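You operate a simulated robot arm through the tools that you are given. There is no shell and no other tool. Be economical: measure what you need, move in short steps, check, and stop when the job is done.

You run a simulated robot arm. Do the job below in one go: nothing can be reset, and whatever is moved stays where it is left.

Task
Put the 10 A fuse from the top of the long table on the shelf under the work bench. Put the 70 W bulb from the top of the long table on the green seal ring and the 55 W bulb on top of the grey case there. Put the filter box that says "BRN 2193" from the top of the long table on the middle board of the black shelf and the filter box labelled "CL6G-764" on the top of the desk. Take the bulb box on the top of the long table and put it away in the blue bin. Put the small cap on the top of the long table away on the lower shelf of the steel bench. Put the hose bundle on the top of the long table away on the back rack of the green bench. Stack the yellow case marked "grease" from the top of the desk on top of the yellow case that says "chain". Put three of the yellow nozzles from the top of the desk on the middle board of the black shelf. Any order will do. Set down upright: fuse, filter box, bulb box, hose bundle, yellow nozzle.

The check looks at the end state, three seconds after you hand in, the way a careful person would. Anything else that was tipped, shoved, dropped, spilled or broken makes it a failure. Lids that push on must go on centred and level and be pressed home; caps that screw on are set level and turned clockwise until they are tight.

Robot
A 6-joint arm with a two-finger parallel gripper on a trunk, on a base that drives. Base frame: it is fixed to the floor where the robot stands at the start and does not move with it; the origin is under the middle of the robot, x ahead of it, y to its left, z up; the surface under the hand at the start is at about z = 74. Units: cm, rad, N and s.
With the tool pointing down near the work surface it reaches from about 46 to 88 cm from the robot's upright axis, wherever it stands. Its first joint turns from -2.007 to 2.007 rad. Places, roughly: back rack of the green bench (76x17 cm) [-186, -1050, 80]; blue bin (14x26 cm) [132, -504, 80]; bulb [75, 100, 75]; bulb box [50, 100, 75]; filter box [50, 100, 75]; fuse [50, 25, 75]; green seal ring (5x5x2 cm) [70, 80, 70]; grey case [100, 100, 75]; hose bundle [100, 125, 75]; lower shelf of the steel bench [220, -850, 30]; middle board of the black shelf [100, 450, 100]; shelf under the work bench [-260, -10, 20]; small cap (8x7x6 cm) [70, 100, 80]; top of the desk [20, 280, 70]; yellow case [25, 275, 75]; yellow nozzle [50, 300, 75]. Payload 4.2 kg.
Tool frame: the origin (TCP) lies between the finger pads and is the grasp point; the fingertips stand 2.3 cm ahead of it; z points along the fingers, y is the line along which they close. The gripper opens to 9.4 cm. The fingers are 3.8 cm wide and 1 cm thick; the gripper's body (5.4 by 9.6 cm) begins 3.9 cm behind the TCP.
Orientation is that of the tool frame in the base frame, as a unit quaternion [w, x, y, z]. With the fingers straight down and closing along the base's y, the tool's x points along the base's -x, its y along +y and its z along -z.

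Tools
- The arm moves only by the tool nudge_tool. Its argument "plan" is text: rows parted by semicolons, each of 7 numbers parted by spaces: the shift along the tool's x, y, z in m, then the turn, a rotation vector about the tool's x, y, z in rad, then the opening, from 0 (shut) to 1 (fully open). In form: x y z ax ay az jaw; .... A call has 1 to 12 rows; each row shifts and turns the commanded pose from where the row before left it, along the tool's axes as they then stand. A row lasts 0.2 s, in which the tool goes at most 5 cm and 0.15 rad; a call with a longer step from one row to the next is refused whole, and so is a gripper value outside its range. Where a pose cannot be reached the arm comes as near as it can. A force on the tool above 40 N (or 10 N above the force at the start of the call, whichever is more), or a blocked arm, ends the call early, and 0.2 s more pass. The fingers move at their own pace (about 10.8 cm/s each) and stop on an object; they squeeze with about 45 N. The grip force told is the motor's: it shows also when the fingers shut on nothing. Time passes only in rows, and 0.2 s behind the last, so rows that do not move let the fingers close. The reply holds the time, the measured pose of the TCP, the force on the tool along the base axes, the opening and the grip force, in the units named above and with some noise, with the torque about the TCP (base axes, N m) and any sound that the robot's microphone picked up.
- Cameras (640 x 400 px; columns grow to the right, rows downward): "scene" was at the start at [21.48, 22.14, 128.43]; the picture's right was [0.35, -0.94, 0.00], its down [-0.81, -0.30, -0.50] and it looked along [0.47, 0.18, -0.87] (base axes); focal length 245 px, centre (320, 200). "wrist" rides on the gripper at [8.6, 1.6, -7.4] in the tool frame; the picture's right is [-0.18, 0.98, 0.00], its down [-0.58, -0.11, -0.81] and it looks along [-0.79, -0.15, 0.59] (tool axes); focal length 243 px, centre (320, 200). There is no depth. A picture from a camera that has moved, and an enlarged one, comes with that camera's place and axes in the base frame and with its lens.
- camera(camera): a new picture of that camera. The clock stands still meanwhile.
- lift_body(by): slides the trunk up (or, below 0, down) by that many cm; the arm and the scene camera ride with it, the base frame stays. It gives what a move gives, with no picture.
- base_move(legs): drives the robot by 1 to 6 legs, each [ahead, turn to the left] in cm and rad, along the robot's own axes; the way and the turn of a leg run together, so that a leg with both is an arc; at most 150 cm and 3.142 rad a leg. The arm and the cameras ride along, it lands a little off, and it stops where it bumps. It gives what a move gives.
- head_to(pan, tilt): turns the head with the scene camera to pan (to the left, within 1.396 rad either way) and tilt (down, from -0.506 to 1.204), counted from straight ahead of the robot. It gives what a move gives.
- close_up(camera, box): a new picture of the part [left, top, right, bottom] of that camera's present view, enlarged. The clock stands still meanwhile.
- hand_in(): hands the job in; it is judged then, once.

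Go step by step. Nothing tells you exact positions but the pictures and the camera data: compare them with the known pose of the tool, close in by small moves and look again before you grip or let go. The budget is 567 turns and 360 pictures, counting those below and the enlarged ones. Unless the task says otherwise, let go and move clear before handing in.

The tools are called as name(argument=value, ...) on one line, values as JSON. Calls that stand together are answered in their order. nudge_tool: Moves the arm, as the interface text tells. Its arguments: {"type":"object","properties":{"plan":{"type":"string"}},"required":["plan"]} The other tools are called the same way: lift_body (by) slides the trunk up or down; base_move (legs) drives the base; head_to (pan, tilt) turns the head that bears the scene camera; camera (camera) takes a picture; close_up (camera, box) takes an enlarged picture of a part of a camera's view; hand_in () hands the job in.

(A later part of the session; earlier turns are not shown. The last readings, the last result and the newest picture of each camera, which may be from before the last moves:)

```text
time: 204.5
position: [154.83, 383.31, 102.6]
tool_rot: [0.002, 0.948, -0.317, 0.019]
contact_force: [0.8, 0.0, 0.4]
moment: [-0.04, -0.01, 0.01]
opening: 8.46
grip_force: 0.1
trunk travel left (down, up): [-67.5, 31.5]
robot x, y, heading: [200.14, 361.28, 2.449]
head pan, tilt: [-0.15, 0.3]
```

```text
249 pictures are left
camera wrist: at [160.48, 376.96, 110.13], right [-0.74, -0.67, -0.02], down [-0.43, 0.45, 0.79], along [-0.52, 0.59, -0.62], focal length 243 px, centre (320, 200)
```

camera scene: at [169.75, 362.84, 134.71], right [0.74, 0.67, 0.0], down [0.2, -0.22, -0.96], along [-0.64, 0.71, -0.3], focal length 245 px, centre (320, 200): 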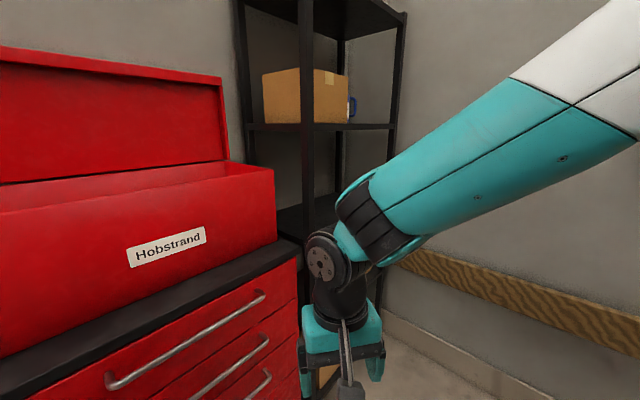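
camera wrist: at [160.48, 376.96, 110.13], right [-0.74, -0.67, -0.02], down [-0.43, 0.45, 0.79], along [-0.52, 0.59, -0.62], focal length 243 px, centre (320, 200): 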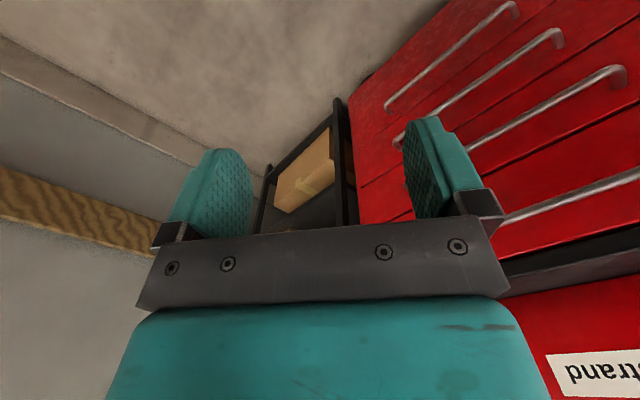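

The black shelf (posts at about x 84–119, y 413–475) opens toward +x; its empty middle board is near z≈102 with ~30 cm clearance. I'll face it squarely from x≈190.

base_move(legs=[[0, -0.75], [84, 0], [0, 1.44]])

head_to(pan=0.0, tilt=0.45)

camera(camera="scene")

```text
time: 210.5
position: [171.7, 486.54, 102.44]
tool_rot: [0.011, 0.768, -0.64, 0.024]
contact_force: [1.5, -11.9, 5.0]
moment: [1.24, 0.2, -0.19]
opening: 8.47
grip_force: 0.0
trunk travel left (down, up): [-67.5, 31.5]
robot x, y, heading: [189.49, 439.84, 1.709]
head pan, tilt: [-0.15, 0.3]
stopped in leg 2: the force on the tool passed its limit at 68 N (the readings are from after the stop); the commanded pose is now the measured one
```

```text
time: 211.2
position: [171.73, 486.62, 102.38]
tool_rot: [0.01, 0.768, -0.64, 0.023]
contact_force: [2.6, -16.1, 4.0]
moment: [1.54, 0.17, -0.23]
opening: 8.48
grip_force: 0.2
trunk travel left (down, up): [-67.5, 31.5]
robot x, y, heading: [189.89, 439.95, 1.702]
head pan, tilt: [0.0, 0.45]
```

```text
248 pictures are left
camera scene: at [167.12, 461.52, 133.34], right [0.99, 0.13, 0.0], down [0.06, -0.43, -0.9], along [-0.12, 0.89, -0.43], focal length 245 px, centre (320, 200)
```

scene: 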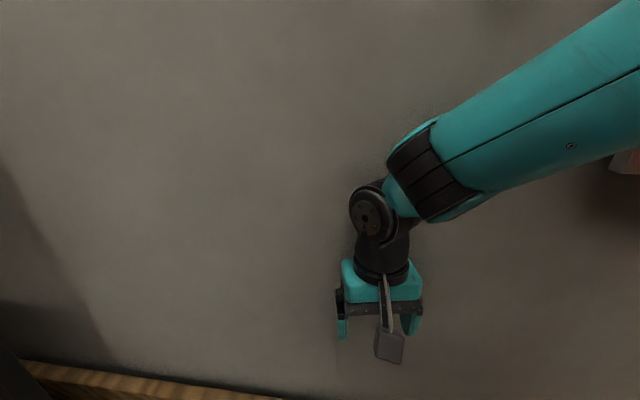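

The hand brushed the wall; back off a little and turn toward the shelf.

base_move(legs=[[-8, 0], [0, 1.43]])

camera(camera="scene")

```text
time: 215.7
position: [141.78, 421.58, 102.51]
tool_rot: [-0.007, 1.0, 0.01, 0.025]
contact_force: [-0.2, -0.9, 0.1]
moment: [0.03, 0.01, 0.02]
opening: 8.46
grip_force: 0.1
trunk travel left (down, up): [-67.5, 31.5]
robot x, y, heading: [190.72, 432.2, 3.116]
head pan, tilt: [0.0, 0.45]
```

```text
247 pictures are left
camera scene: at [165.87, 413.16, 133.32], right [0.03, 1.0, 0.0], down [0.44, -0.01, -0.9], along [-0.9, 0.02, -0.44], focal length 245 px, centre (320, 200)
```

scene: 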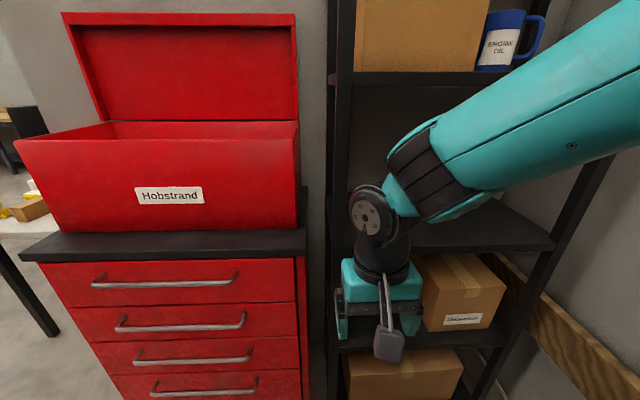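

Clear: the middle board is at z≈98, empty, about 36 cm clear. I'll flip the wrist by 180° so the camera comes on top when fingers point forward.

nudge_tool(plan="0 0 0 0 0 0.1428 0.9; 0 0 0 0 0 0.1428 0.9; 0 0 0 0 0 0.1428 0.9; 0 0 0 0 0 0.1428 0.9; 0 0 0 0 0 0.1428 0.9; 0 0 0 0 0 0.1428 0.9; 0 0 0 0 0 0.1428 0.9; 0 0 0 0 0 0.1428 0.9; 0 0 0 0 0 0.1428 0.9; 0 0 0 0 0 0.1428 0.9; 0 0 0 0 0 0.1428 0.9")

nudge_tool(plan="0 0 0 0 0 0.1428 0.9; 0 0 0 0 0 0.1428 0.9; 0 0 0 0 0 0.1428 0.9; 0 0 0 0 0 0.1428 0.9; 0 0 0 0 0 0.1428 0.9; 0 0 0 0 0 0.1428 0.9; 0 0 0 0 0 0.1428 0.9; 0 0 0 0 0 0.1428 0.9; 0 0 0 0 0 0.1428 0.9; 0 0 0 0 0 0.1428 0.9; 0 0 0 0 0 0.1428 0.9")

nudge_tool(plan="0 0 0 0 0.1309 0 0.9; 0 0 0 0 0.1309 0 0.9; 0 0 0 0 0.1309 0 0.9; 0 0 0 0 0.1309 0 0.9; 0 0 0 0 0.1309 0 0.9; 0 0 0 0 0.1309 0 0.9; 0 0 0 0 0.1309 0 0.9; 0 0 0 0 0.1309 0 0.9")

camera(camera="wrist")

camera(camera="scene")

```text
time: 218.1
position: [141.9, 421.58, 102.45]
tool_rot: [-0.022, 0.714, -0.699, 0.012]
contact_force: [-0.4, 0.4, 0.3]
moment: [0.0, 0.0, -0.01]
opening: 8.44
grip_force: 0.0
trunk travel left (down, up): [-67.5, 31.5]
robot x, y, heading: [190.46, 431.66, 3.115]
head pan, tilt: [0.0, 0.45]
```

```text
time: 220.5
position: [134.92, 445.87, 102.74]
tool_rot: [0.025, -0.014, 1.0, 0.008]
contact_force: [0.9, -0.1, 0.1]
moment: [0.0, 0.02, -0.03]
opening: 8.46
grip_force: 0.0
out of reach, approached as far as the arm can: row 6, 7, 8, 9, 10, 11
trunk travel left (down, up): [-67.5, 31.5]
robot x, y, heading: [190.56, 432.21, 3.117]
head pan, tilt: [0.0, 0.45]
```

```text
time: 222.3
position: [128.24, 446.86, 104.99]
tool_rot: [-0.479, -0.014, 0.877, 0.0]
contact_force: [0.9, -0.5, 0.1]
moment: [0.01, -0.02, -0.01]
opening: 8.46
grip_force: 0.0
out of reach, approached as far as the arm can: row 5, 6, 7, 8
trunk travel left (down, up): [-67.5, 31.5]
robot x, y, heading: [190.79, 432.11, 3.116]
head pan, tilt: [0.0, 0.45]
```

```text
246 pictures are left
camera wrist: at [129.75, 448.34, 116.32], right [0.08, 0.99, -0.14], down [0.99, -0.08, -0.06], along [-0.07, -0.14, -0.99], focal length 243 px, centre (320, 200)
```

wrist: 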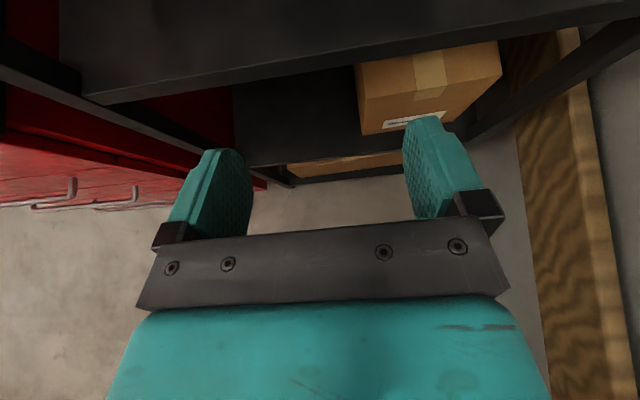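

```text
245 pictures are left
camera scene: at [165.9, 413.16, 133.32], right [0.03, 1.0, 0.0], down [0.43, -0.01, -0.9], along [-0.9, 0.02, -0.44], focal length 245 px, centre (320, 200)
```

scene: 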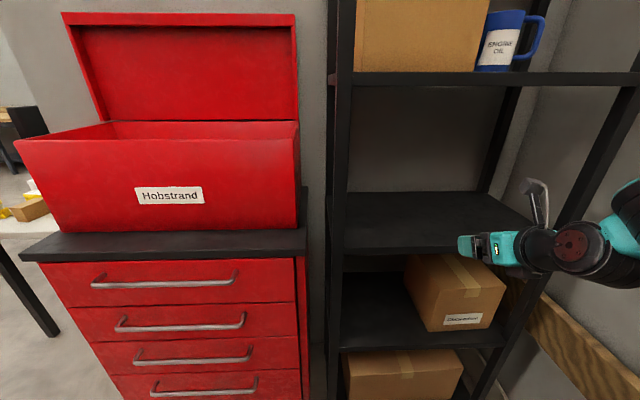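

The hand now points forward/down (33° below horizontal) with the camera on top — good for the shelf. Drive back to the desk by a checked route, with stops.

base_move(legs=[[0, 1.6], [81, 0], [81, 0], [0, -1.12]])

head_to(pan=0.0, tilt=0.4)

camera(camera="scene")

```text
time: 237.3
position: [123.35, 255.88, 105.06]
tool_rot: [-0.466, -0.205, 0.854, -0.104]
contact_force: [-0.3, -0.4, -0.3]
moment: [0.0, 0.0, 0.01]
opening: 8.47
grip_force: 0.1
trunk travel left (down, up): [-67.5, 31.5]
robot x, y, heading: [186.6, 268.99, -2.727]
head pan, tilt: [0.0, 0.45]
```

```text
time: 237.9
position: [123.47, 255.94, 105.2]
tool_rot: [-0.467, -0.205, 0.854, -0.104]
contact_force: [1.3, -0.7, 0.1]
moment: [-0.02, -0.03, 0.01]
opening: 8.49
grip_force: 0.1
trunk travel left (down, up): [-67.5, 31.5]
robot x, y, heading: [186.29, 268.88, -2.73]
head pan, tilt: [0.0, 0.4]
```

```text
244 pictures are left
camera scene: at [171.95, 241.27, 133.78], right [-0.4, 0.92, 0.0], down [0.36, 0.16, -0.92], along [-0.84, -0.37, -0.39], focal length 245 px, centre (320, 200)
```

scene: 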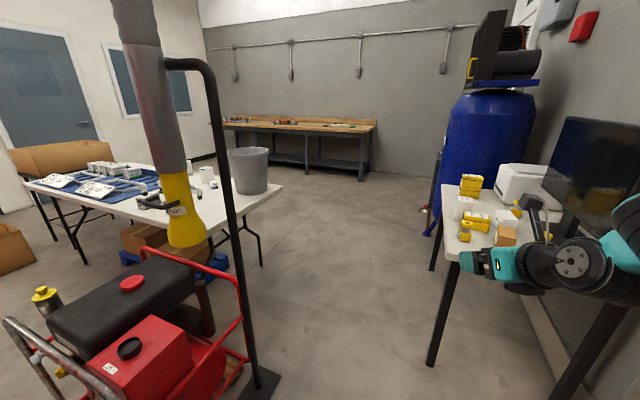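

base_move(legs=[[140, 0], [0, -1.985]])

head_to(pan=0.0, tilt=0.8)

camera(camera="scene")

```text
time: 249.5
position: [70.79, 275.23, 105.12]
tool_rot: [-0.35, 0.587, 0.653, 0.325]
contact_force: [-0.3, -0.9, 0.1]
moment: [0.01, -0.04, 0.01]
opening: 8.45
grip_force: 0.0
trunk travel left (down, up): [-67.5, 31.5]
robot x, y, heading: [60.58, 211.73, 1.62]
head pan, tilt: [0.0, 0.4]
```

```text
time: 250.4
position: [70.72, 275.11, 104.97]
tool_rot: [-0.351, 0.586, 0.654, 0.325]
contact_force: [0.1, -0.8, -0.8]
moment: [-0.02, -0.01, 0.01]
opening: 8.45
grip_force: 0.2
trunk travel left (down, up): [-67.5, 31.5]
robot x, y, heading: [60.66, 211.39, 1.623]
head pan, tilt: [0.0, 0.799]
```

```text
243 pictures are left
camera scene: at [40.07, 233.93, 130.28], right [1.0, 0.05, 0.0], down [0.04, -0.72, -0.7], along [-0.04, 0.7, -0.72], focal length 245 px, centre (320, 200)
```

scene: 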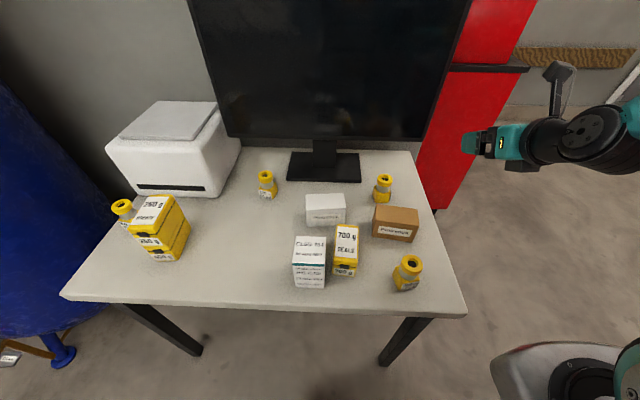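

base_move(legs=[[-20, -0.05]])

close_up(camera="scene", box=[330, 120, 490, 240])

camera(camera="wrist")

```text
time: 252.0
position: [74.43, 253.9, 105.03]
tool_rot: [-0.343, 0.602, 0.639, 0.334]
contact_force: [0.3, -1.0, -0.7]
moment: [0.06, 0.04, 0.01]
opening: 8.47
grip_force: 0.1
trunk travel left (down, up): [-67.5, 31.5]
robot x, y, heading: [60.99, 190.86, 1.574]
head pan, tilt: [0.0, 0.799]
```

```text
3.33 times, centred on (410, 180) of scene
camera zoom: at [41.77, 214.26, 130.28], right [1.0, 0.0, 0.0], down [0.0, -0.72, -0.7], along [0.0, 0.7, -0.72], focal length 816 px, centre (20, 267)
```

zoom: 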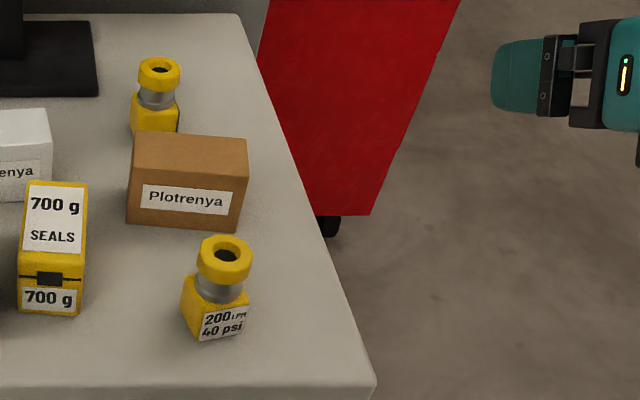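

```text
241 pictures are left
camera wrist: at [76.13, 252.32, 116.29], right [0.99, -0.05, -0.14], down [-0.06, -1.0, -0.05], along [-0.14, 0.06, -0.99], focal length 243 px, centre (320, 200)
```

wrist: 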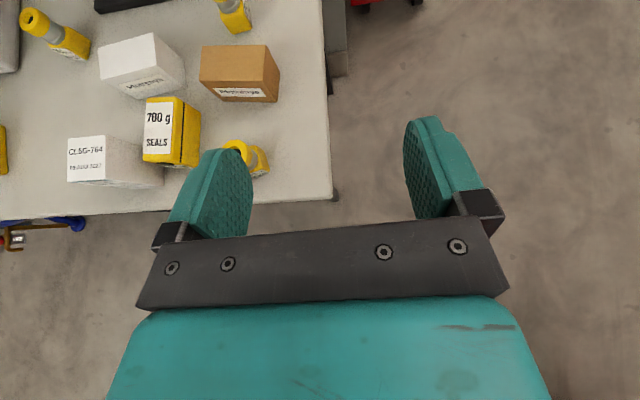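

Nozzle 1's flange is at about (59.1, 263), z≈80.5. I'll grip the round flange from the front; move to a pre-pose in front of it.

nudge_tool(plan="-0.0327 -0.0255 0.0232 0 0 0 0.9; -0.0327 -0.0255 0.0232 0 0 0 0.9; -0.0327 -0.0255 0.0232 0 0 0 0.9; -0.0327 -0.0255 0.0232 0 0 0 0.9; -0.0327 -0.0255 0.0232 0 0 0 0.9; -0.0327 -0.0255 0.0232 0 0 0 0.9; 0 0 0 0 0 0 0.9")

camera(camera="wrist")

camera(camera="scene")

```text
time: 253.6
position: [66.39, 253.79, 80.51]
tool_rot: [-0.354, 0.593, 0.652, 0.314]
contact_force: [0.5, -0.9, -0.3]
moment: [0.0, -0.01, 0.0]
opening: 8.47
grip_force: 0.0
out of reach, approached as far as the arm can: row 1, 2, 3, 4, 5, 6
trunk travel left (down, up): [-67.5, 31.5]
robot x, y, heading: [61.33, 190.9, 1.573]
head pan, tilt: [0.0, 0.799]
```

```text
240 pictures are left
camera wrist: at [68.36, 252.44, 91.68], right [0.99, 0.0, -0.16], down [-0.01, -1.0, -0.04], along [-0.16, 0.04, -0.99], focal length 243 px, centre (320, 200)
```

wrist: 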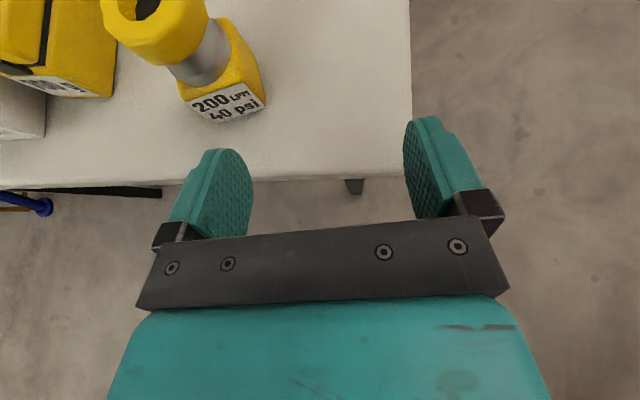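

```text
239 pictures are left
camera scene: at [41.76, 214.26, 130.28], right [1.0, 0.0, 0.0], down [0.0, -0.72, -0.7], along [0.0, 0.7, -0.72], focal length 245 px, centre (320, 200)
```

scene: 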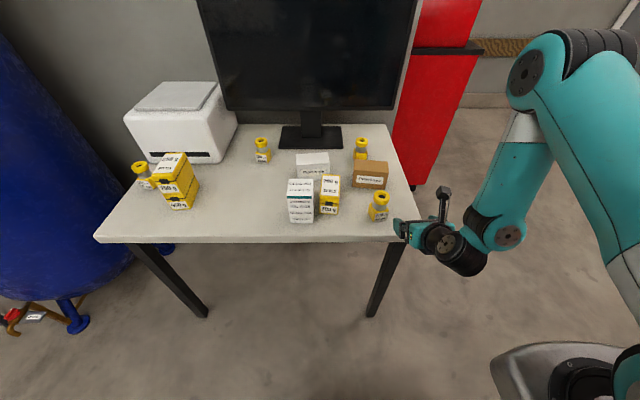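

base_move(legs=[[0, 0.2]])

camera(camera="wrist")

```text
time: 254.8
position: [53.98, 253.68, 80.58]
tool_rot: [-0.383, 0.526, 0.707, 0.278]
contact_force: [-0.3, 0.7, 0.2]
moment: [0.02, -0.01, -0.02]
opening: 8.47
grip_force: 0.1
trunk travel left (down, up): [-67.5, 31.5]
robot x, y, heading: [61.31, 190.82, 1.767]
head pan, tilt: [0.0, 0.799]
```

```text
238 pictures are left
camera wrist: at [56.11, 252.63, 91.7], right [0.97, 0.19, -0.16], down [0.19, -0.98, -0.04], along [-0.17, 0.01, -0.99], focal length 243 px, centre (320, 200)
```

wrist: 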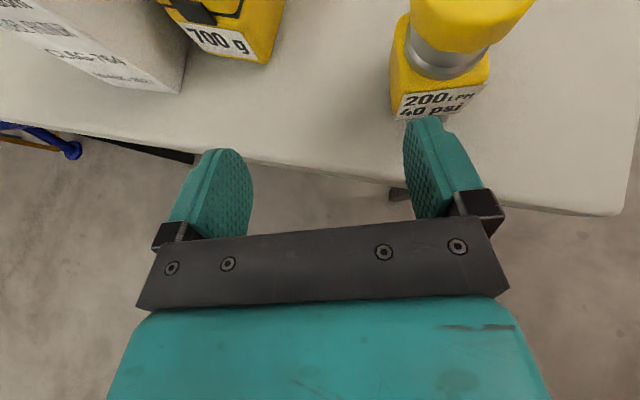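

nudge_tool(plan="0 0.0375 0 0 0 0 1; 0 0.0375 0 0 0 0 1; 0 0 0 0 0 0 1")

camera(camera="wrist")

close_up(camera="scene", box=[350, 160, 510, 260])

```text
time: 255.6
position: [61.29, 255.82, 80.35]
tool_rot: [-0.383, 0.526, 0.707, 0.277]
contact_force: [0.1, 0.4, -0.8]
moment: [0.01, 0.0, -0.01]
opening: 9.4
grip_force: 0.0
trunk travel left (down, up): [-67.5, 31.5]
robot x, y, heading: [61.28, 191.11, 1.772]
head pan, tilt: [0.0, 0.799]
```

```text
237 pictures are left
camera wrist: at [63.38, 254.84, 91.52], right [0.97, 0.19, -0.16], down [0.19, -0.98, -0.04], along [-0.17, 0.01, -0.99], focal length 243 px, centre (320, 200)
```

wrist: 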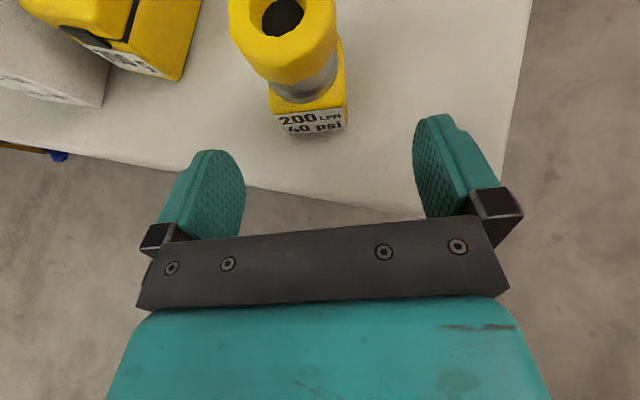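

```text
4.00 times, centred on (430, 210) of scene
camera zoom: at [37.59, 209.97, 130.27], right [0.98, 0.2, 0.0], down [0.14, -0.7, -0.7], along [-0.14, 0.68, -0.72], focal length 980 px, centre (-120, 160)
```

zoom: 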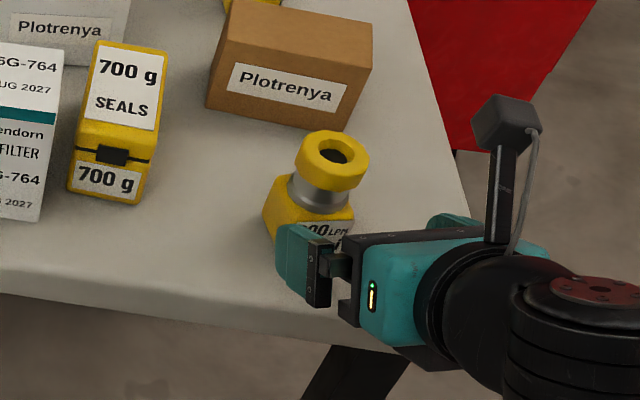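

nudge_tool(plan="0.0138 -0.002 0.0185 0 0 0 1; 0.0138 -0.002 0.0185 0 0 0 1; 0.0138 -0.002 0.0185 0 0 0 1; 0 0 0 0 0 0 1")

camera(camera="wrist")

close_up(camera="scene", box=[350, 160, 510, 260])

```text
time: 256.6
position: [58.43, 262.43, 80.78]
tool_rot: [-0.383, 0.526, 0.707, 0.278]
contact_force: [-0.4, -0.3, -0.7]
moment: [-0.01, 0.0, -0.02]
opening: 9.4
grip_force: 0.1
trunk travel left (down, up): [-67.5, 31.5]
robot x, y, heading: [61.29, 190.45, 1.77]
head pan, tilt: [0.0, 0.799]
```

```text
235 pictures are left
camera wrist: at [60.68, 261.43, 91.96], right [0.97, 0.19, -0.16], down [0.19, -0.98, -0.04], along [-0.17, 0.01, -0.99], focal length 243 px, centre (320, 200)
```

wrist: 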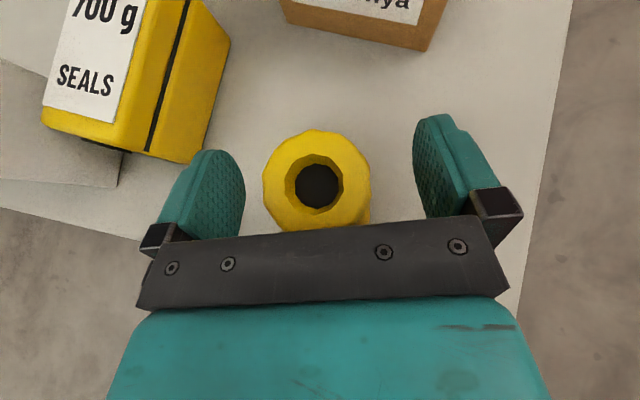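

```text
4.00 times, centred on (430, 210) of scene
camera zoom: at [37.59, 209.98, 130.28], right [0.98, 0.2, 0.0], down [0.14, -0.7, -0.7], along [-0.14, 0.68, -0.72], focal length 980 px, centre (-120, 160)
```

zoom: 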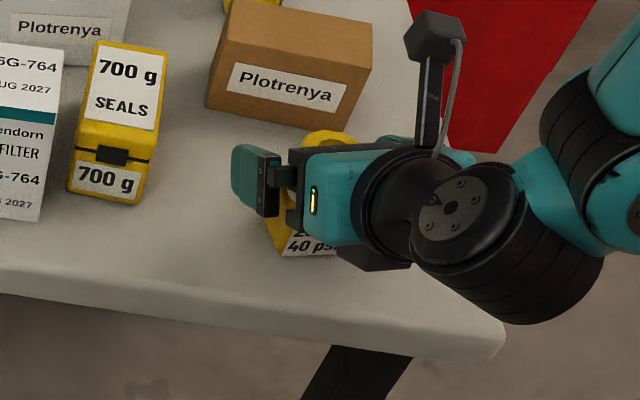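

nudge_tool(plan="0 0 0 0 0 0 0.75; 0 0 0 0 0 0 0.55; 0 0 0 0 0 0 0.4; 0 0 0 0 0 0 0.4; 0 0 0 0 0 0 0.4")

nudge_tool(plan="0.0167 0 -0.011 0 0 0 0.4; 0.033 0 -0.022 0 0 0 0.4; 0.033 0 -0.022 0 0 0 0.4; 0 0 0 0 0 0 0.4")

camera(camera="wrist")

camera(camera="scene")

```text
time: 257.8
position: [58.58, 262.41, 80.79]
tool_rot: [-0.382, 0.526, 0.707, 0.278]
contact_force: [-0.8, -0.3, 0.8]
moment: [0.08, -0.09, -0.01]
opening: 4.57
grip_force: 45.0
trunk travel left (down, up): [-67.5, 31.5]
robot x, y, heading: [60.97, 190.87, 1.768]
head pan, tilt: [0.0, 0.799]
```

```text
time: 258.8
position: [58.67, 262.53, 90.65]
tool_rot: [-0.383, 0.526, 0.707, 0.278]
contact_force: [-0.6, 0.2, -2.5]
moment: [0.0, 0.03, -0.01]
opening: 4.54
grip_force: 45.3
trunk travel left (down, up): [-67.5, 31.5]
robot x, y, heading: [60.89, 190.96, 1.773]
head pan, tilt: [0.0, 0.799]
```

```text
233 pictures are left
camera wrist: at [60.78, 261.53, 101.86], right [0.97, 0.19, -0.16], down [0.19, -0.98, -0.04], along [-0.17, 0.01, -0.99], focal length 243 px, centre (320, 200)
```

wrist: 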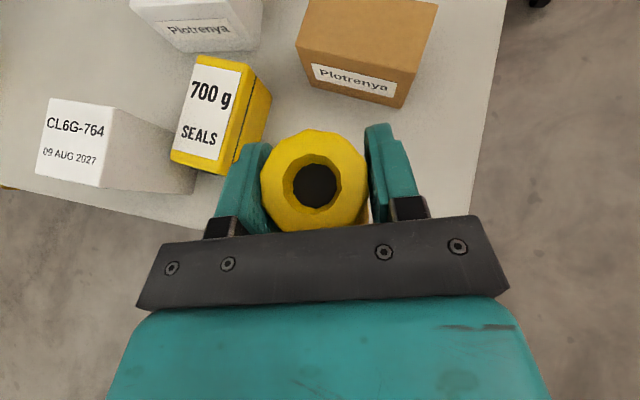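

```text
232 pictures are left
camera scene: at [37.59, 209.99, 130.27], right [0.98, 0.2, 0.0], down [0.14, -0.7, -0.7], along [-0.14, 0.68, -0.72], focal length 245 px, centre (320, 200)
```

scene: 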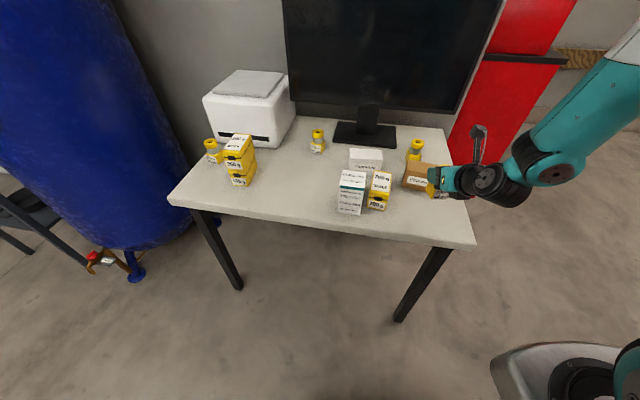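

Nozzle 1 is held. Raise it and drive toward the shelf along a route that stays clear of pole, chest and wall.

nudge_tool(plan="0.0375 0 -0.0249 0 0 0 0.4; 0.0375 0 -0.0249 0 0 0 0.4; 0.0375 0 -0.0249 0 0 0 0.4; 0.0375 0 -0.0249 0 0 0 0.4; 0.03 0 -0.02 0 0 0 0.4")

base_move(legs=[[16, 0], [0, -1.34], [100, 0], [0, 0.72]])

head_to(pan=0.0, tilt=0.35)

camera(camera="scene")

```text
time: 260.0
position: [58.82, 262.23, 112.46]
tool_rot: [-0.383, 0.526, 0.707, 0.278]
contact_force: [0.4, 0.0, -3.4]
moment: [0.02, -0.02, 0.0]
opening: 4.53
grip_force: 44.8
trunk travel left (down, up): [-67.5, 31.5]
robot x, y, heading: [61.27, 190.55, 1.769]
head pan, tilt: [0.0, 0.799]
```

```text
time: 271.5
position: [190.32, 308.26, 112.37]
tool_rot: [-0.28, 0.716, 0.513, 0.381]
contact_force: [0.7, -0.6, -2.4]
moment: [0.0, 0.01, 0.02]
opening: 4.52
grip_force: 44.8
trunk travel left (down, up): [-67.5, 31.5]
robot x, y, heading: [150.73, 248.69, 1.151]
head pan, tilt: [0.0, 0.799]
```

```text
time: 272.4
position: [190.17, 308.25, 112.38]
tool_rot: [-0.28, 0.716, 0.514, 0.381]
contact_force: [0.8, -0.4, -3.5]
moment: [-0.03, -0.01, 0.03]
opening: 4.53
grip_force: 45.9
trunk travel left (down, up): [-67.5, 31.5]
robot x, y, heading: [151.21, 248.65, 1.155]
head pan, tilt: [0.0, 0.351]
```

```text
231 pictures are left
camera scene: at [143.14, 279.16, 134.23], right [0.91, -0.41, 0.0], down [-0.14, -0.31, -0.94], along [0.38, 0.86, -0.34], focal length 245 px, centre (320, 200)
```

scene: 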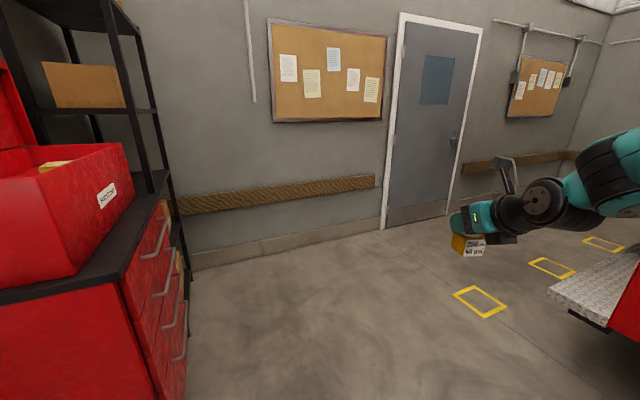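

base_move(legs=[[115, 0], [0, 1.45]])

head_to(pan=0.0, tilt=0.45)

camera(camera="scene")

```text
time: 281.8
position: [145.24, 400.69, 112.41]
tool_rot: [-0.462, 0.204, 0.857, 0.104]
contact_force: [-0.5, 0.2, -2.6]
moment: [0.02, 0.02, -0.01]
opening: 4.53
grip_force: 44.7
trunk travel left (down, up): [-67.5, 31.5]
robot x, y, heading: [198.58, 353.29, 2.582]
head pan, tilt: [0.0, 0.351]
```

```text
time: 282.5
position: [145.23, 400.92, 112.37]
tool_rot: [-0.462, 0.204, 0.857, 0.104]
contact_force: [-0.4, -0.7, -2.3]
moment: [-0.01, 0.01, -0.04]
opening: 4.52
grip_force: 44.3
trunk travel left (down, up): [-67.5, 31.5]
robot x, y, heading: [198.32, 353.88, 2.586]
head pan, tilt: [0.0, 0.45]
```

```text
230 pictures are left
camera scene: at [167.62, 349.98, 133.32], right [0.53, 0.85, 0.0], down [0.37, -0.23, -0.9], along [-0.76, 0.48, -0.43], focal length 245 px, centre (320, 200)
```

scene: 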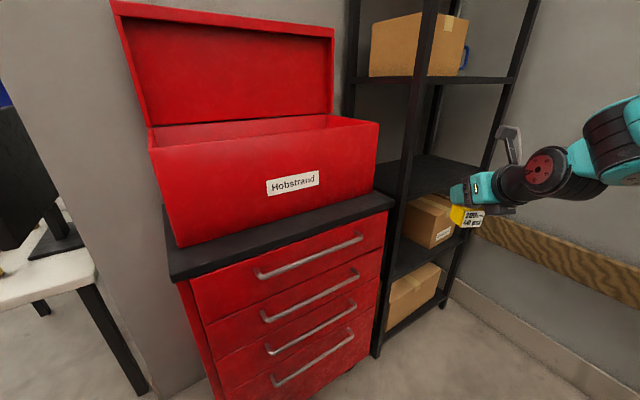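

base_move(legs=[[0, -1.0], [34, 0], [0, 1.0], [20, 0]])

camera(camera="scene")

camera(camera="wrist")

```text
time: 291.0
position: [128.66, 446.39, 112.35]
tool_rot: [-0.461, 0.209, 0.856, 0.107]
contact_force: [-0.3, 0.3, -2.3]
moment: [-0.01, 0.0, 0.01]
opening: 4.53
grip_force: 44.9
trunk travel left (down, up): [-67.5, 31.5]
robot x, y, heading: [181.28, 398.09, 2.571]
head pan, tilt: [0.0, 0.45]
```

```text
229 pictures are left
camera scene: at [150.51, 395.32, 133.31], right [0.54, 0.84, 0.0], down [0.37, -0.23, -0.9], along [-0.76, 0.49, -0.44], focal length 245 px, centre (320, 200)
```

scene: 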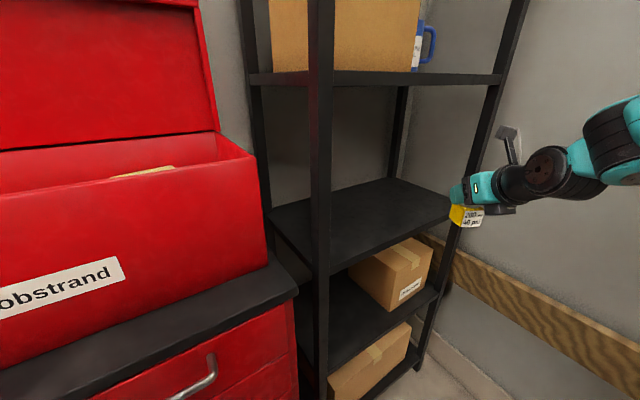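

```text
228 pictures are left
camera wrist: at [130.77, 447.12, 123.58], right [0.54, 0.83, -0.16], down [0.83, -0.55, -0.04], along [-0.12, -0.12, -0.99], focal length 243 px, centre (320, 200)
```

wrist: 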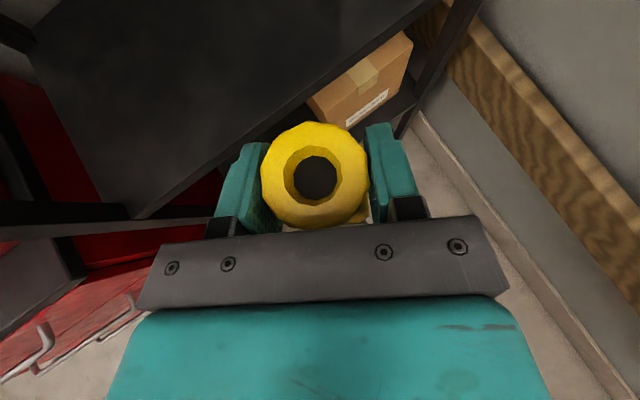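

Board spans about x 89–118, y 417–467 at z≈98. Drive in 19 cm.

base_move(legs=[[19, 0]])

camera(camera="wrist")

camera(camera="scene")

```text
time: 292.6
position: [112.53, 456.38, 112.4]
tool_rot: [-0.461, 0.208, 0.856, 0.106]
contact_force: [0.1, 0.3, -2.2]
moment: [0.03, 0.03, 0.0]
opening: 4.51
grip_force: 45.0
trunk travel left (down, up): [-67.5, 31.5]
robot x, y, heading: [165.52, 408.18, 2.577]
head pan, tilt: [0.0, 0.45]
```

```text
227 pictures are left
camera wrist: at [114.68, 457.22, 123.58], right [0.54, 0.83, -0.16], down [0.84, -0.55, -0.04], along [-0.12, -0.12, -0.99], focal length 243 px, centre (320, 200)
```

wrist: 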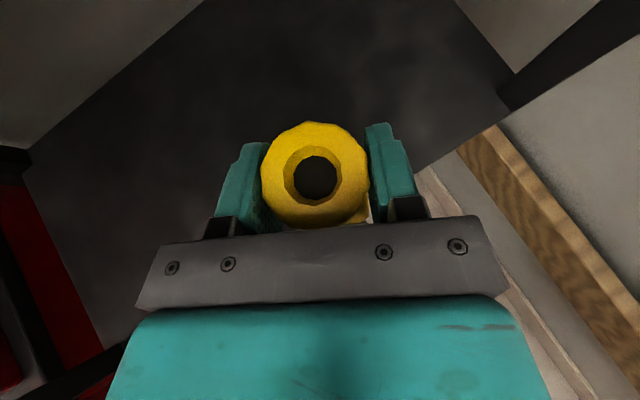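

```text
226 pictures are left
camera scene: at [134.53, 405.46, 133.31], right [0.54, 0.84, 0.0], down [0.37, -0.23, -0.9], along [-0.76, 0.48, -0.44], focal length 245 px, centre (320, 200)
```

scene: 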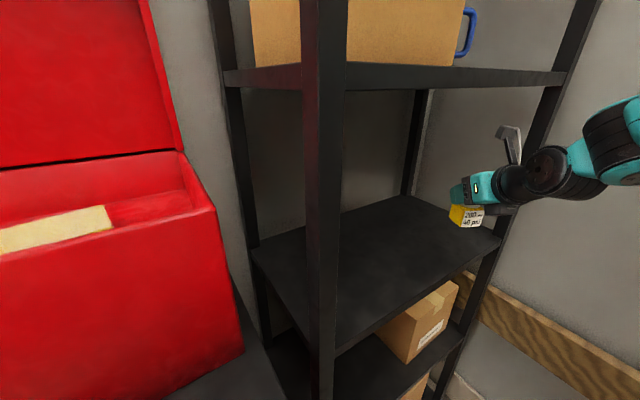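

nudge_tool(plan="0.0114 -0.004 0.0177 0 0 0 0.4; 0.0114 -0.004 0.0177 0 0 0 0.4; -0.0168 0 0.0108 0 0 0 0.4; -0.0168 0 0.0108 0 0 0 0.4; 0 0 0 0 0 0 0.4")

close_up(camera="scene", box=[360, 150, 520, 270])

camera(camera="wrist")

```text
time: 293.8
position: [108.51, 457.65, 108.47]
tool_rot: [-0.461, 0.207, 0.856, 0.106]
contact_force: [0.4, 0.2, -2.0]
moment: [-0.04, -0.01, 0.01]
opening: 4.53
grip_force: 44.9
trunk travel left (down, up): [-67.5, 31.5]
robot x, y, heading: [165.14, 408.67, 2.57]
head pan, tilt: [0.0, 0.45]
```

```text
3.33 times, centred on (440, 210) of scene
camera zoom: at [134.54, 405.46, 133.32], right [0.54, 0.84, 0.0], down [0.37, -0.23, -0.9], along [-0.76, 0.48, -0.44], focal length 816 px, centre (-80, 167)
```

zoom: 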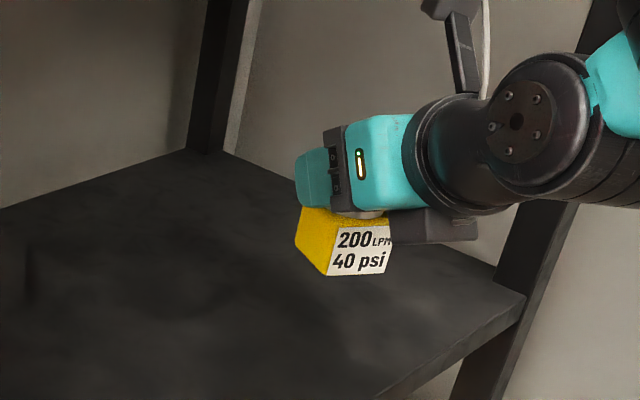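

```text
224 pictures are left
camera wrist: at [110.6, 458.4, 119.53], right [0.54, 0.83, -0.16], down [0.84, -0.55, -0.04], along [-0.12, -0.12, -0.99], focal length 243 px, centre (320, 200)
```

wrist: 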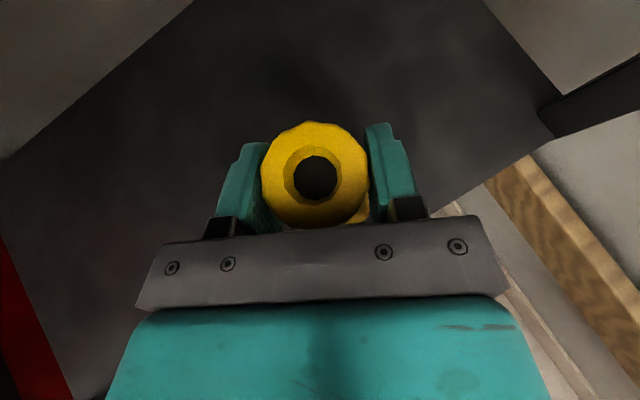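

nudge_tool(plan="-0.0042 0 0.0027 0 0 0 0.4; -0.0042 0 0.0027 0 0 0 0.4; -0.0042 0 0.0027 0 0 0 0.4; -0.0021 0 0.0014 0 0 0 0.4; 0 0 0 0 0 0 0.4")

close_up(camera="scene", box=[360, 150, 520, 270])

```text
time: 295.0
position: [108.58, 457.52, 106.59]
tool_rot: [-0.462, 0.208, 0.856, 0.107]
contact_force: [-0.5, -0.6, -2.5]
moment: [-0.01, 0.04, 0.01]
opening: 4.51
grip_force: 44.7
trunk travel left (down, up): [-67.5, 31.5]
robot x, y, heading: [165.28, 408.69, 2.577]
head pan, tilt: [0.0, 0.45]
```

```text
3.33 times, centred on (440, 210) of scene
camera zoom: at [134.54, 405.46, 133.32], right [0.54, 0.84, 0.0], down [0.37, -0.23, -0.9], along [-0.76, 0.48, -0.44], focal length 816 px, centre (-80, 167)
```

zoom: 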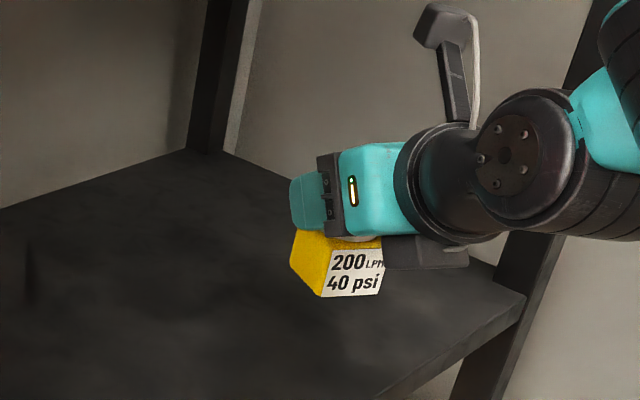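

nudge_tool(plan="-0.0025 0 0.0016 0 0 0 0.4; -0.0025 0 0.0016 0 0 0 0.4; -0.0025 0 0.0016 0 0 0 0.4; -0.0025 0 0.0016 0 0 0 0.4; 0 0 0 0 0 0 0.4")

close_up(camera="scene", box=[360, 150, 520, 270])

```text
time: 296.2
position: [108.45, 457.67, 105.45]
tool_rot: [-0.461, 0.207, 0.856, 0.106]
contact_force: [0.3, 1.1, -2.4]
moment: [0.01, 0.01, 0.02]
opening: 4.51
grip_force: 44.2
trunk travel left (down, up): [-67.5, 31.5]
robot x, y, heading: [165.39, 408.92, 2.579]
head pan, tilt: [0.0, 0.45]
```

```text
3.33 times, centred on (440, 210) of scene
camera zoom: at [134.54, 405.46, 133.32], right [0.54, 0.84, 0.0], down [0.37, -0.23, -0.9], along [-0.76, 0.48, -0.44], focal length 816 px, centre (-80, 167)
```

zoom: 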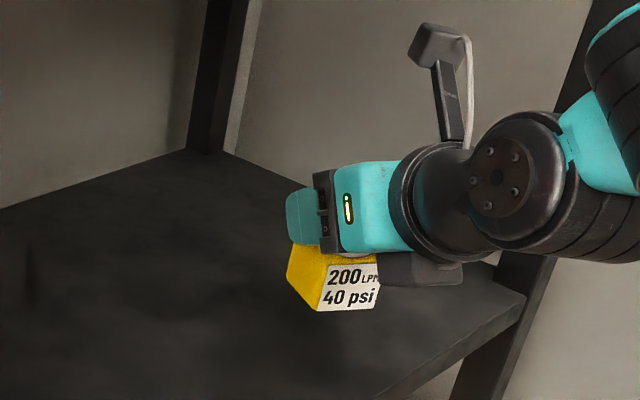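

nudge_tool(plan="-0.0025 0 0.0016 0 0 0 0.4; -0.0025 0 0.0016 0 0 0 0.4; -0.0025 0 0.0016 0 0 0 0.4; -0.0025 0 0.0016 0 0 0 0.4; -0.0025 0 0.0016 0 0 0 0.4; 0 0 0 0 0 0 0.4")

close_up(camera="scene", box=[360, 150, 520, 270])

```text
time: 297.6
position: [108.53, 457.54, 103.91]
tool_rot: [-0.461, 0.208, 0.856, 0.107]
contact_force: [-0.6, -1.0, -2.2]
moment: [0.01, 0.04, 0.01]
opening: 4.51
grip_force: 45.1
trunk travel left (down, up): [-67.5, 31.5]
robot x, y, heading: [165.38, 408.67, 2.577]
head pan, tilt: [0.0, 0.45]
```

```text
3.33 times, centred on (440, 210) of scene
camera zoom: at [134.54, 405.46, 133.32], right [0.54, 0.84, 0.0], down [0.37, -0.23, -0.9], along [-0.76, 0.48, -0.44], focal length 816 px, centre (-80, 167)
```

zoom: 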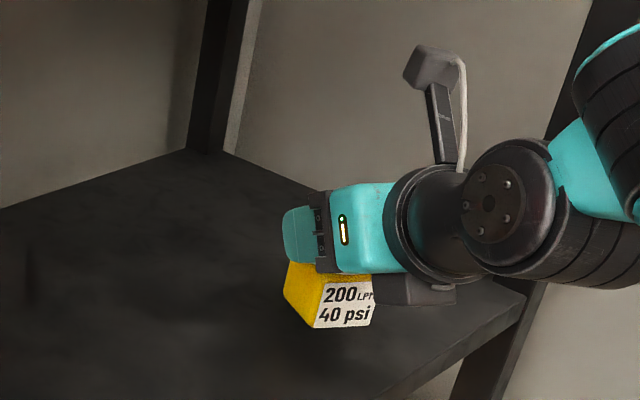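

nudge_tool(plan="-0.0042 0 0.0027 0 0 0 0.4; -0.0042 0 0.0027 0 0 0 0.4; -0.0025 0 0.0016 0 0 0 0.4; -0.0025 0 0.0016 0 0 0 0.4; -0.0025 0 0.0016 0 0 0 0.4; -0.0025 0 0.0016 0 0 0 0.4; 0 0 0 0 0 0 0.4")

close_up(camera="scene", box=[360, 150, 520, 270])

```text
time: 299.2
position: [108.61, 457.48, 101.82]
tool_rot: [-0.462, 0.208, 0.855, 0.107]
contact_force: [-0.1, -1.7, 2.8]
moment: [-0.02, -0.12, -0.01]
opening: 4.53
grip_force: 45.2
trunk travel left (down, up): [-67.5, 31.5]
robot x, y, heading: [165.31, 409.02, 2.581]
head pan, tilt: [0.0, 0.45]
```

```text
3.33 times, centred on (440, 210) of scene
camera zoom: at [134.55, 405.44, 133.33], right [0.54, 0.84, 0.0], down [0.37, -0.23, -0.9], along [-0.76, 0.48, -0.44], focal length 816 px, centre (-80, 167)
```

zoom: 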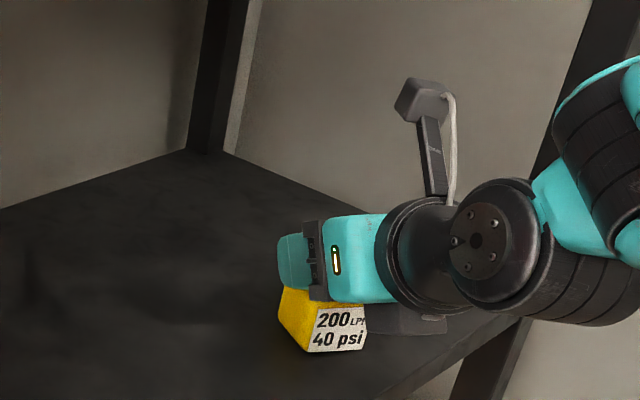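

nudge_tool(plan="-0.0017 0 0.0011 0 0 0 0.4; 0 0 0 0 0 0 0.4")

```text
time: 299.8
position: [108.61, 457.45, 101.78]
tool_rot: [-0.462, 0.208, 0.855, 0.108]
contact_force: [2.0, -3.1, 17.5]
moment: [-0.04, -0.68, -0.08]
opening: 4.55
grip_force: 44.7
trunk travel left (down, up): [-67.5, 31.5]
robot x, y, heading: [165.67, 408.84, 2.573]
head pan, tilt: [0.0, 0.45]
```

nudge_tool(plan="0.0013 0 -0.0008 0 0 0 0.4; 0 0 0 0 0 0 0.6; 0 0 0 0 0 0 0.85; 0 0 0 0 0 0 0.9; -0.01 0 -0.0156 0 0 0 0.9; -0.02 0 -0.031 0 0 0 0.9; -0.02 0 -0.031 0 0 0 0.9; 0 0 0 0 0 0 0.9")

camera(camera="scene")

camera(camera="wrist")

```text
time: 301.6
position: [116.89, 453.29, 101.9]
tool_rot: [-0.461, 0.207, 0.856, 0.106]
contact_force: [1.0, 0.0, 0.1]
moment: [0.01, 0.02, 0.0]
opening: 8.42
grip_force: 0.0
trunk travel left (down, up): [-67.5, 31.5]
robot x, y, heading: [165.86, 408.84, 2.575]
head pan, tilt: [0.0, 0.45]
```

```text
219 pictures are left
camera scene: at [134.54, 405.46, 133.32], right [0.54, 0.84, 0.0], down [0.37, -0.23, -0.9], along [-0.76, 0.48, -0.44], focal length 245 px, centre (320, 200)
```

scene: 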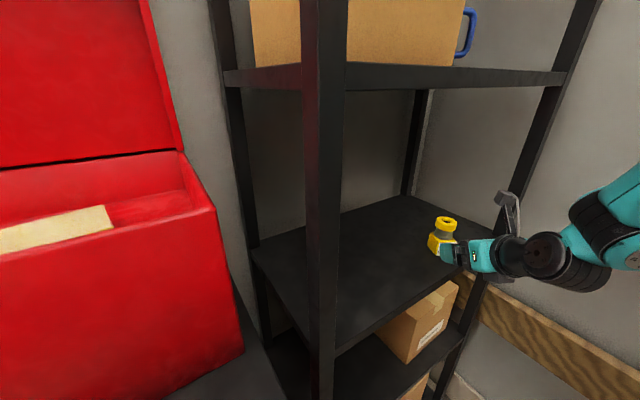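

```text
218 pictures are left
camera wrist: at [118.93, 454.04, 113.1], right [0.54, 0.83, -0.16], down [0.84, -0.55, -0.04], along [-0.12, -0.12, -0.99], focal length 243 px, centre (320, 200)
```

wrist: 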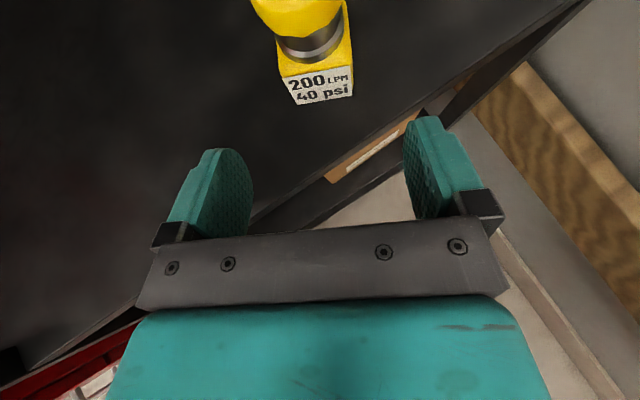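

Nozzle 1 stands on the board (z≈94). Raise the hand, back out and return to the desk.

nudge_tool(plan="0.0375 0 -0.0249 0 0 0 0.9; 0.0375 0 -0.0249 0 0 0 0.9")

base_move(legs=[[-55, 0], [0, 1.905], [113, 0], [0, -0.93]])

camera(camera="scene")

```text
time: 302.2
position: [116.54, 453.32, 110.82]
tool_rot: [-0.461, 0.208, 0.856, 0.106]
contact_force: [0.3, 1.3, 0.3]
moment: [-0.03, 0.01, 0.0]
opening: 8.46
grip_force: 0.0
trunk travel left (down, up): [-67.5, 31.5]
robot x, y, heading: [165.59, 408.91, 2.574]
head pan, tilt: [0.0, 0.45]
```

```text
time: 317.7
position: [121.03, 254.1, 110.92]
tool_rot: [-0.458, -0.213, 0.855, -0.12]
contact_force: [0.1, 0.1, 0.3]
moment: [0.0, 0.0, 0.02]
opening: 8.46
grip_force: 0.1
trunk travel left (down, up): [-67.5, 31.5]
robot x, y, heading: [185.8, 268.98, -2.744]
head pan, tilt: [0.0, 0.45]
```

```text
217 pictures are left
camera scene: at [170.6, 241.73, 133.32], right [-0.39, 0.92, 0.0], down [0.4, 0.17, -0.9], along [-0.83, -0.35, -0.44], focal length 245 px, centre (320, 200)
```

scene: 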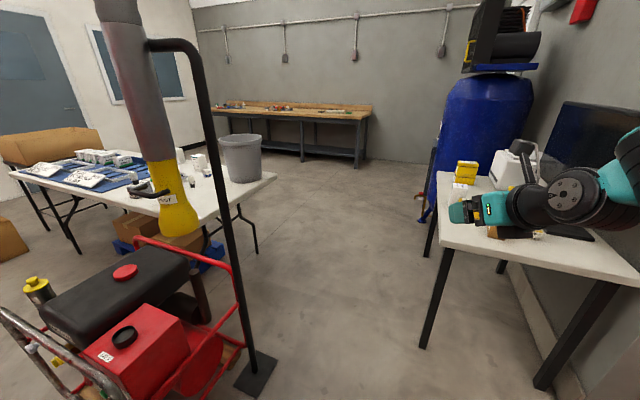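

base_move(legs=[[147, 0], [0, -1.97]])

head_to(pan=0.0, tilt=0.7)

camera(camera="scene")

camera(camera="wrist")

```text
time: 329.7
position: [63.93, 277.66, 110.97]
tool_rot: [-0.346, 0.607, 0.639, 0.322]
contact_force: [0.1, -0.2, 0.3]
moment: [-0.01, 0.02, 0.01]
opening: 8.48
grip_force: 0.1
trunk travel left (down, up): [-67.5, 31.5]
robot x, y, heading: [49.93, 212.81, 1.532]
head pan, tilt: [0.0, 0.45]
```

```text
time: 330.5
position: [63.98, 277.71, 111.06]
tool_rot: [-0.347, 0.607, 0.638, 0.322]
contact_force: [0.1, -0.5, -0.5]
moment: [0.04, 0.02, -0.04]
opening: 8.45
grip_force: 0.0
trunk travel left (down, up): [-67.5, 31.5]
robot x, y, heading: [50.06, 213.06, 1.53]
head pan, tilt: [0.0, 0.7]
```

```text
216 pictures are left
camera scene: at [31.58, 237.65, 131.11], right [1.0, -0.04, 0.0], down [-0.03, -0.64, -0.77], along [0.03, 0.76, -0.64], focal length 245 px, centre (320, 200)
```

scene: 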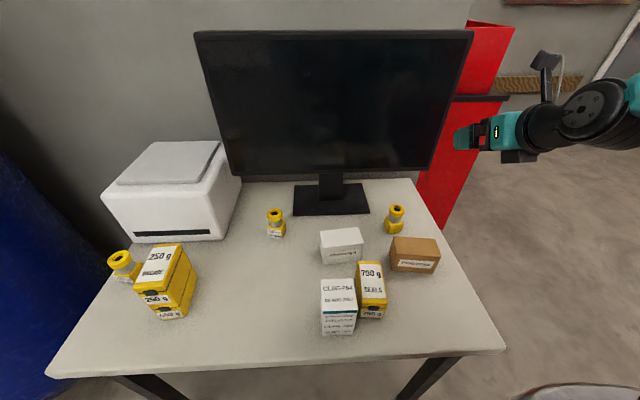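

```text
215 pictures are left
camera wrist: at [65.85, 276.35, 122.16], right [0.99, -0.05, -0.16], down [-0.05, -1.0, -0.04], along [-0.16, 0.05, -0.99], focal length 243 px, centre (320, 200)
```

wrist: 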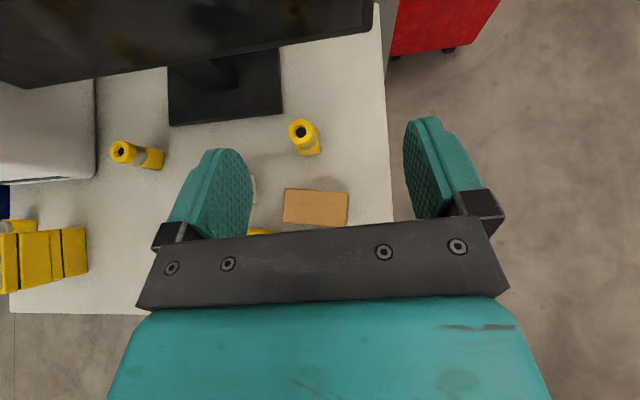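

base_move(legs=[[0, 0.13]])

close_up(camera="scene", box=[330, 180, 490, 300])

```text
time: 331.5
position: [55.59, 279.0, 111.03]
tool_rot: [-0.367, 0.565, 0.676, 0.299]
contact_force: [0.6, 0.0, -0.3]
moment: [0.0, 0.01, 0.04]
opening: 8.48
grip_force: 0.1
trunk travel left (down, up): [-67.5, 31.5]
robot x, y, heading: [50.16, 212.82, 1.656]
head pan, tilt: [0.0, 0.7]
```

```text
3.33 times, centred on (410, 240) of scene
camera zoom: at [28.6, 235.08, 131.1], right [1.0, 0.09, 0.0], down [0.06, -0.64, -0.76], along [-0.07, 0.76, -0.64], focal length 816 px, centre (20, 67)
```

zoom: 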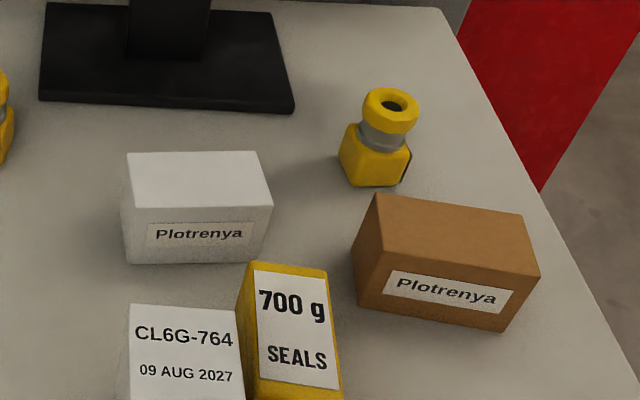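

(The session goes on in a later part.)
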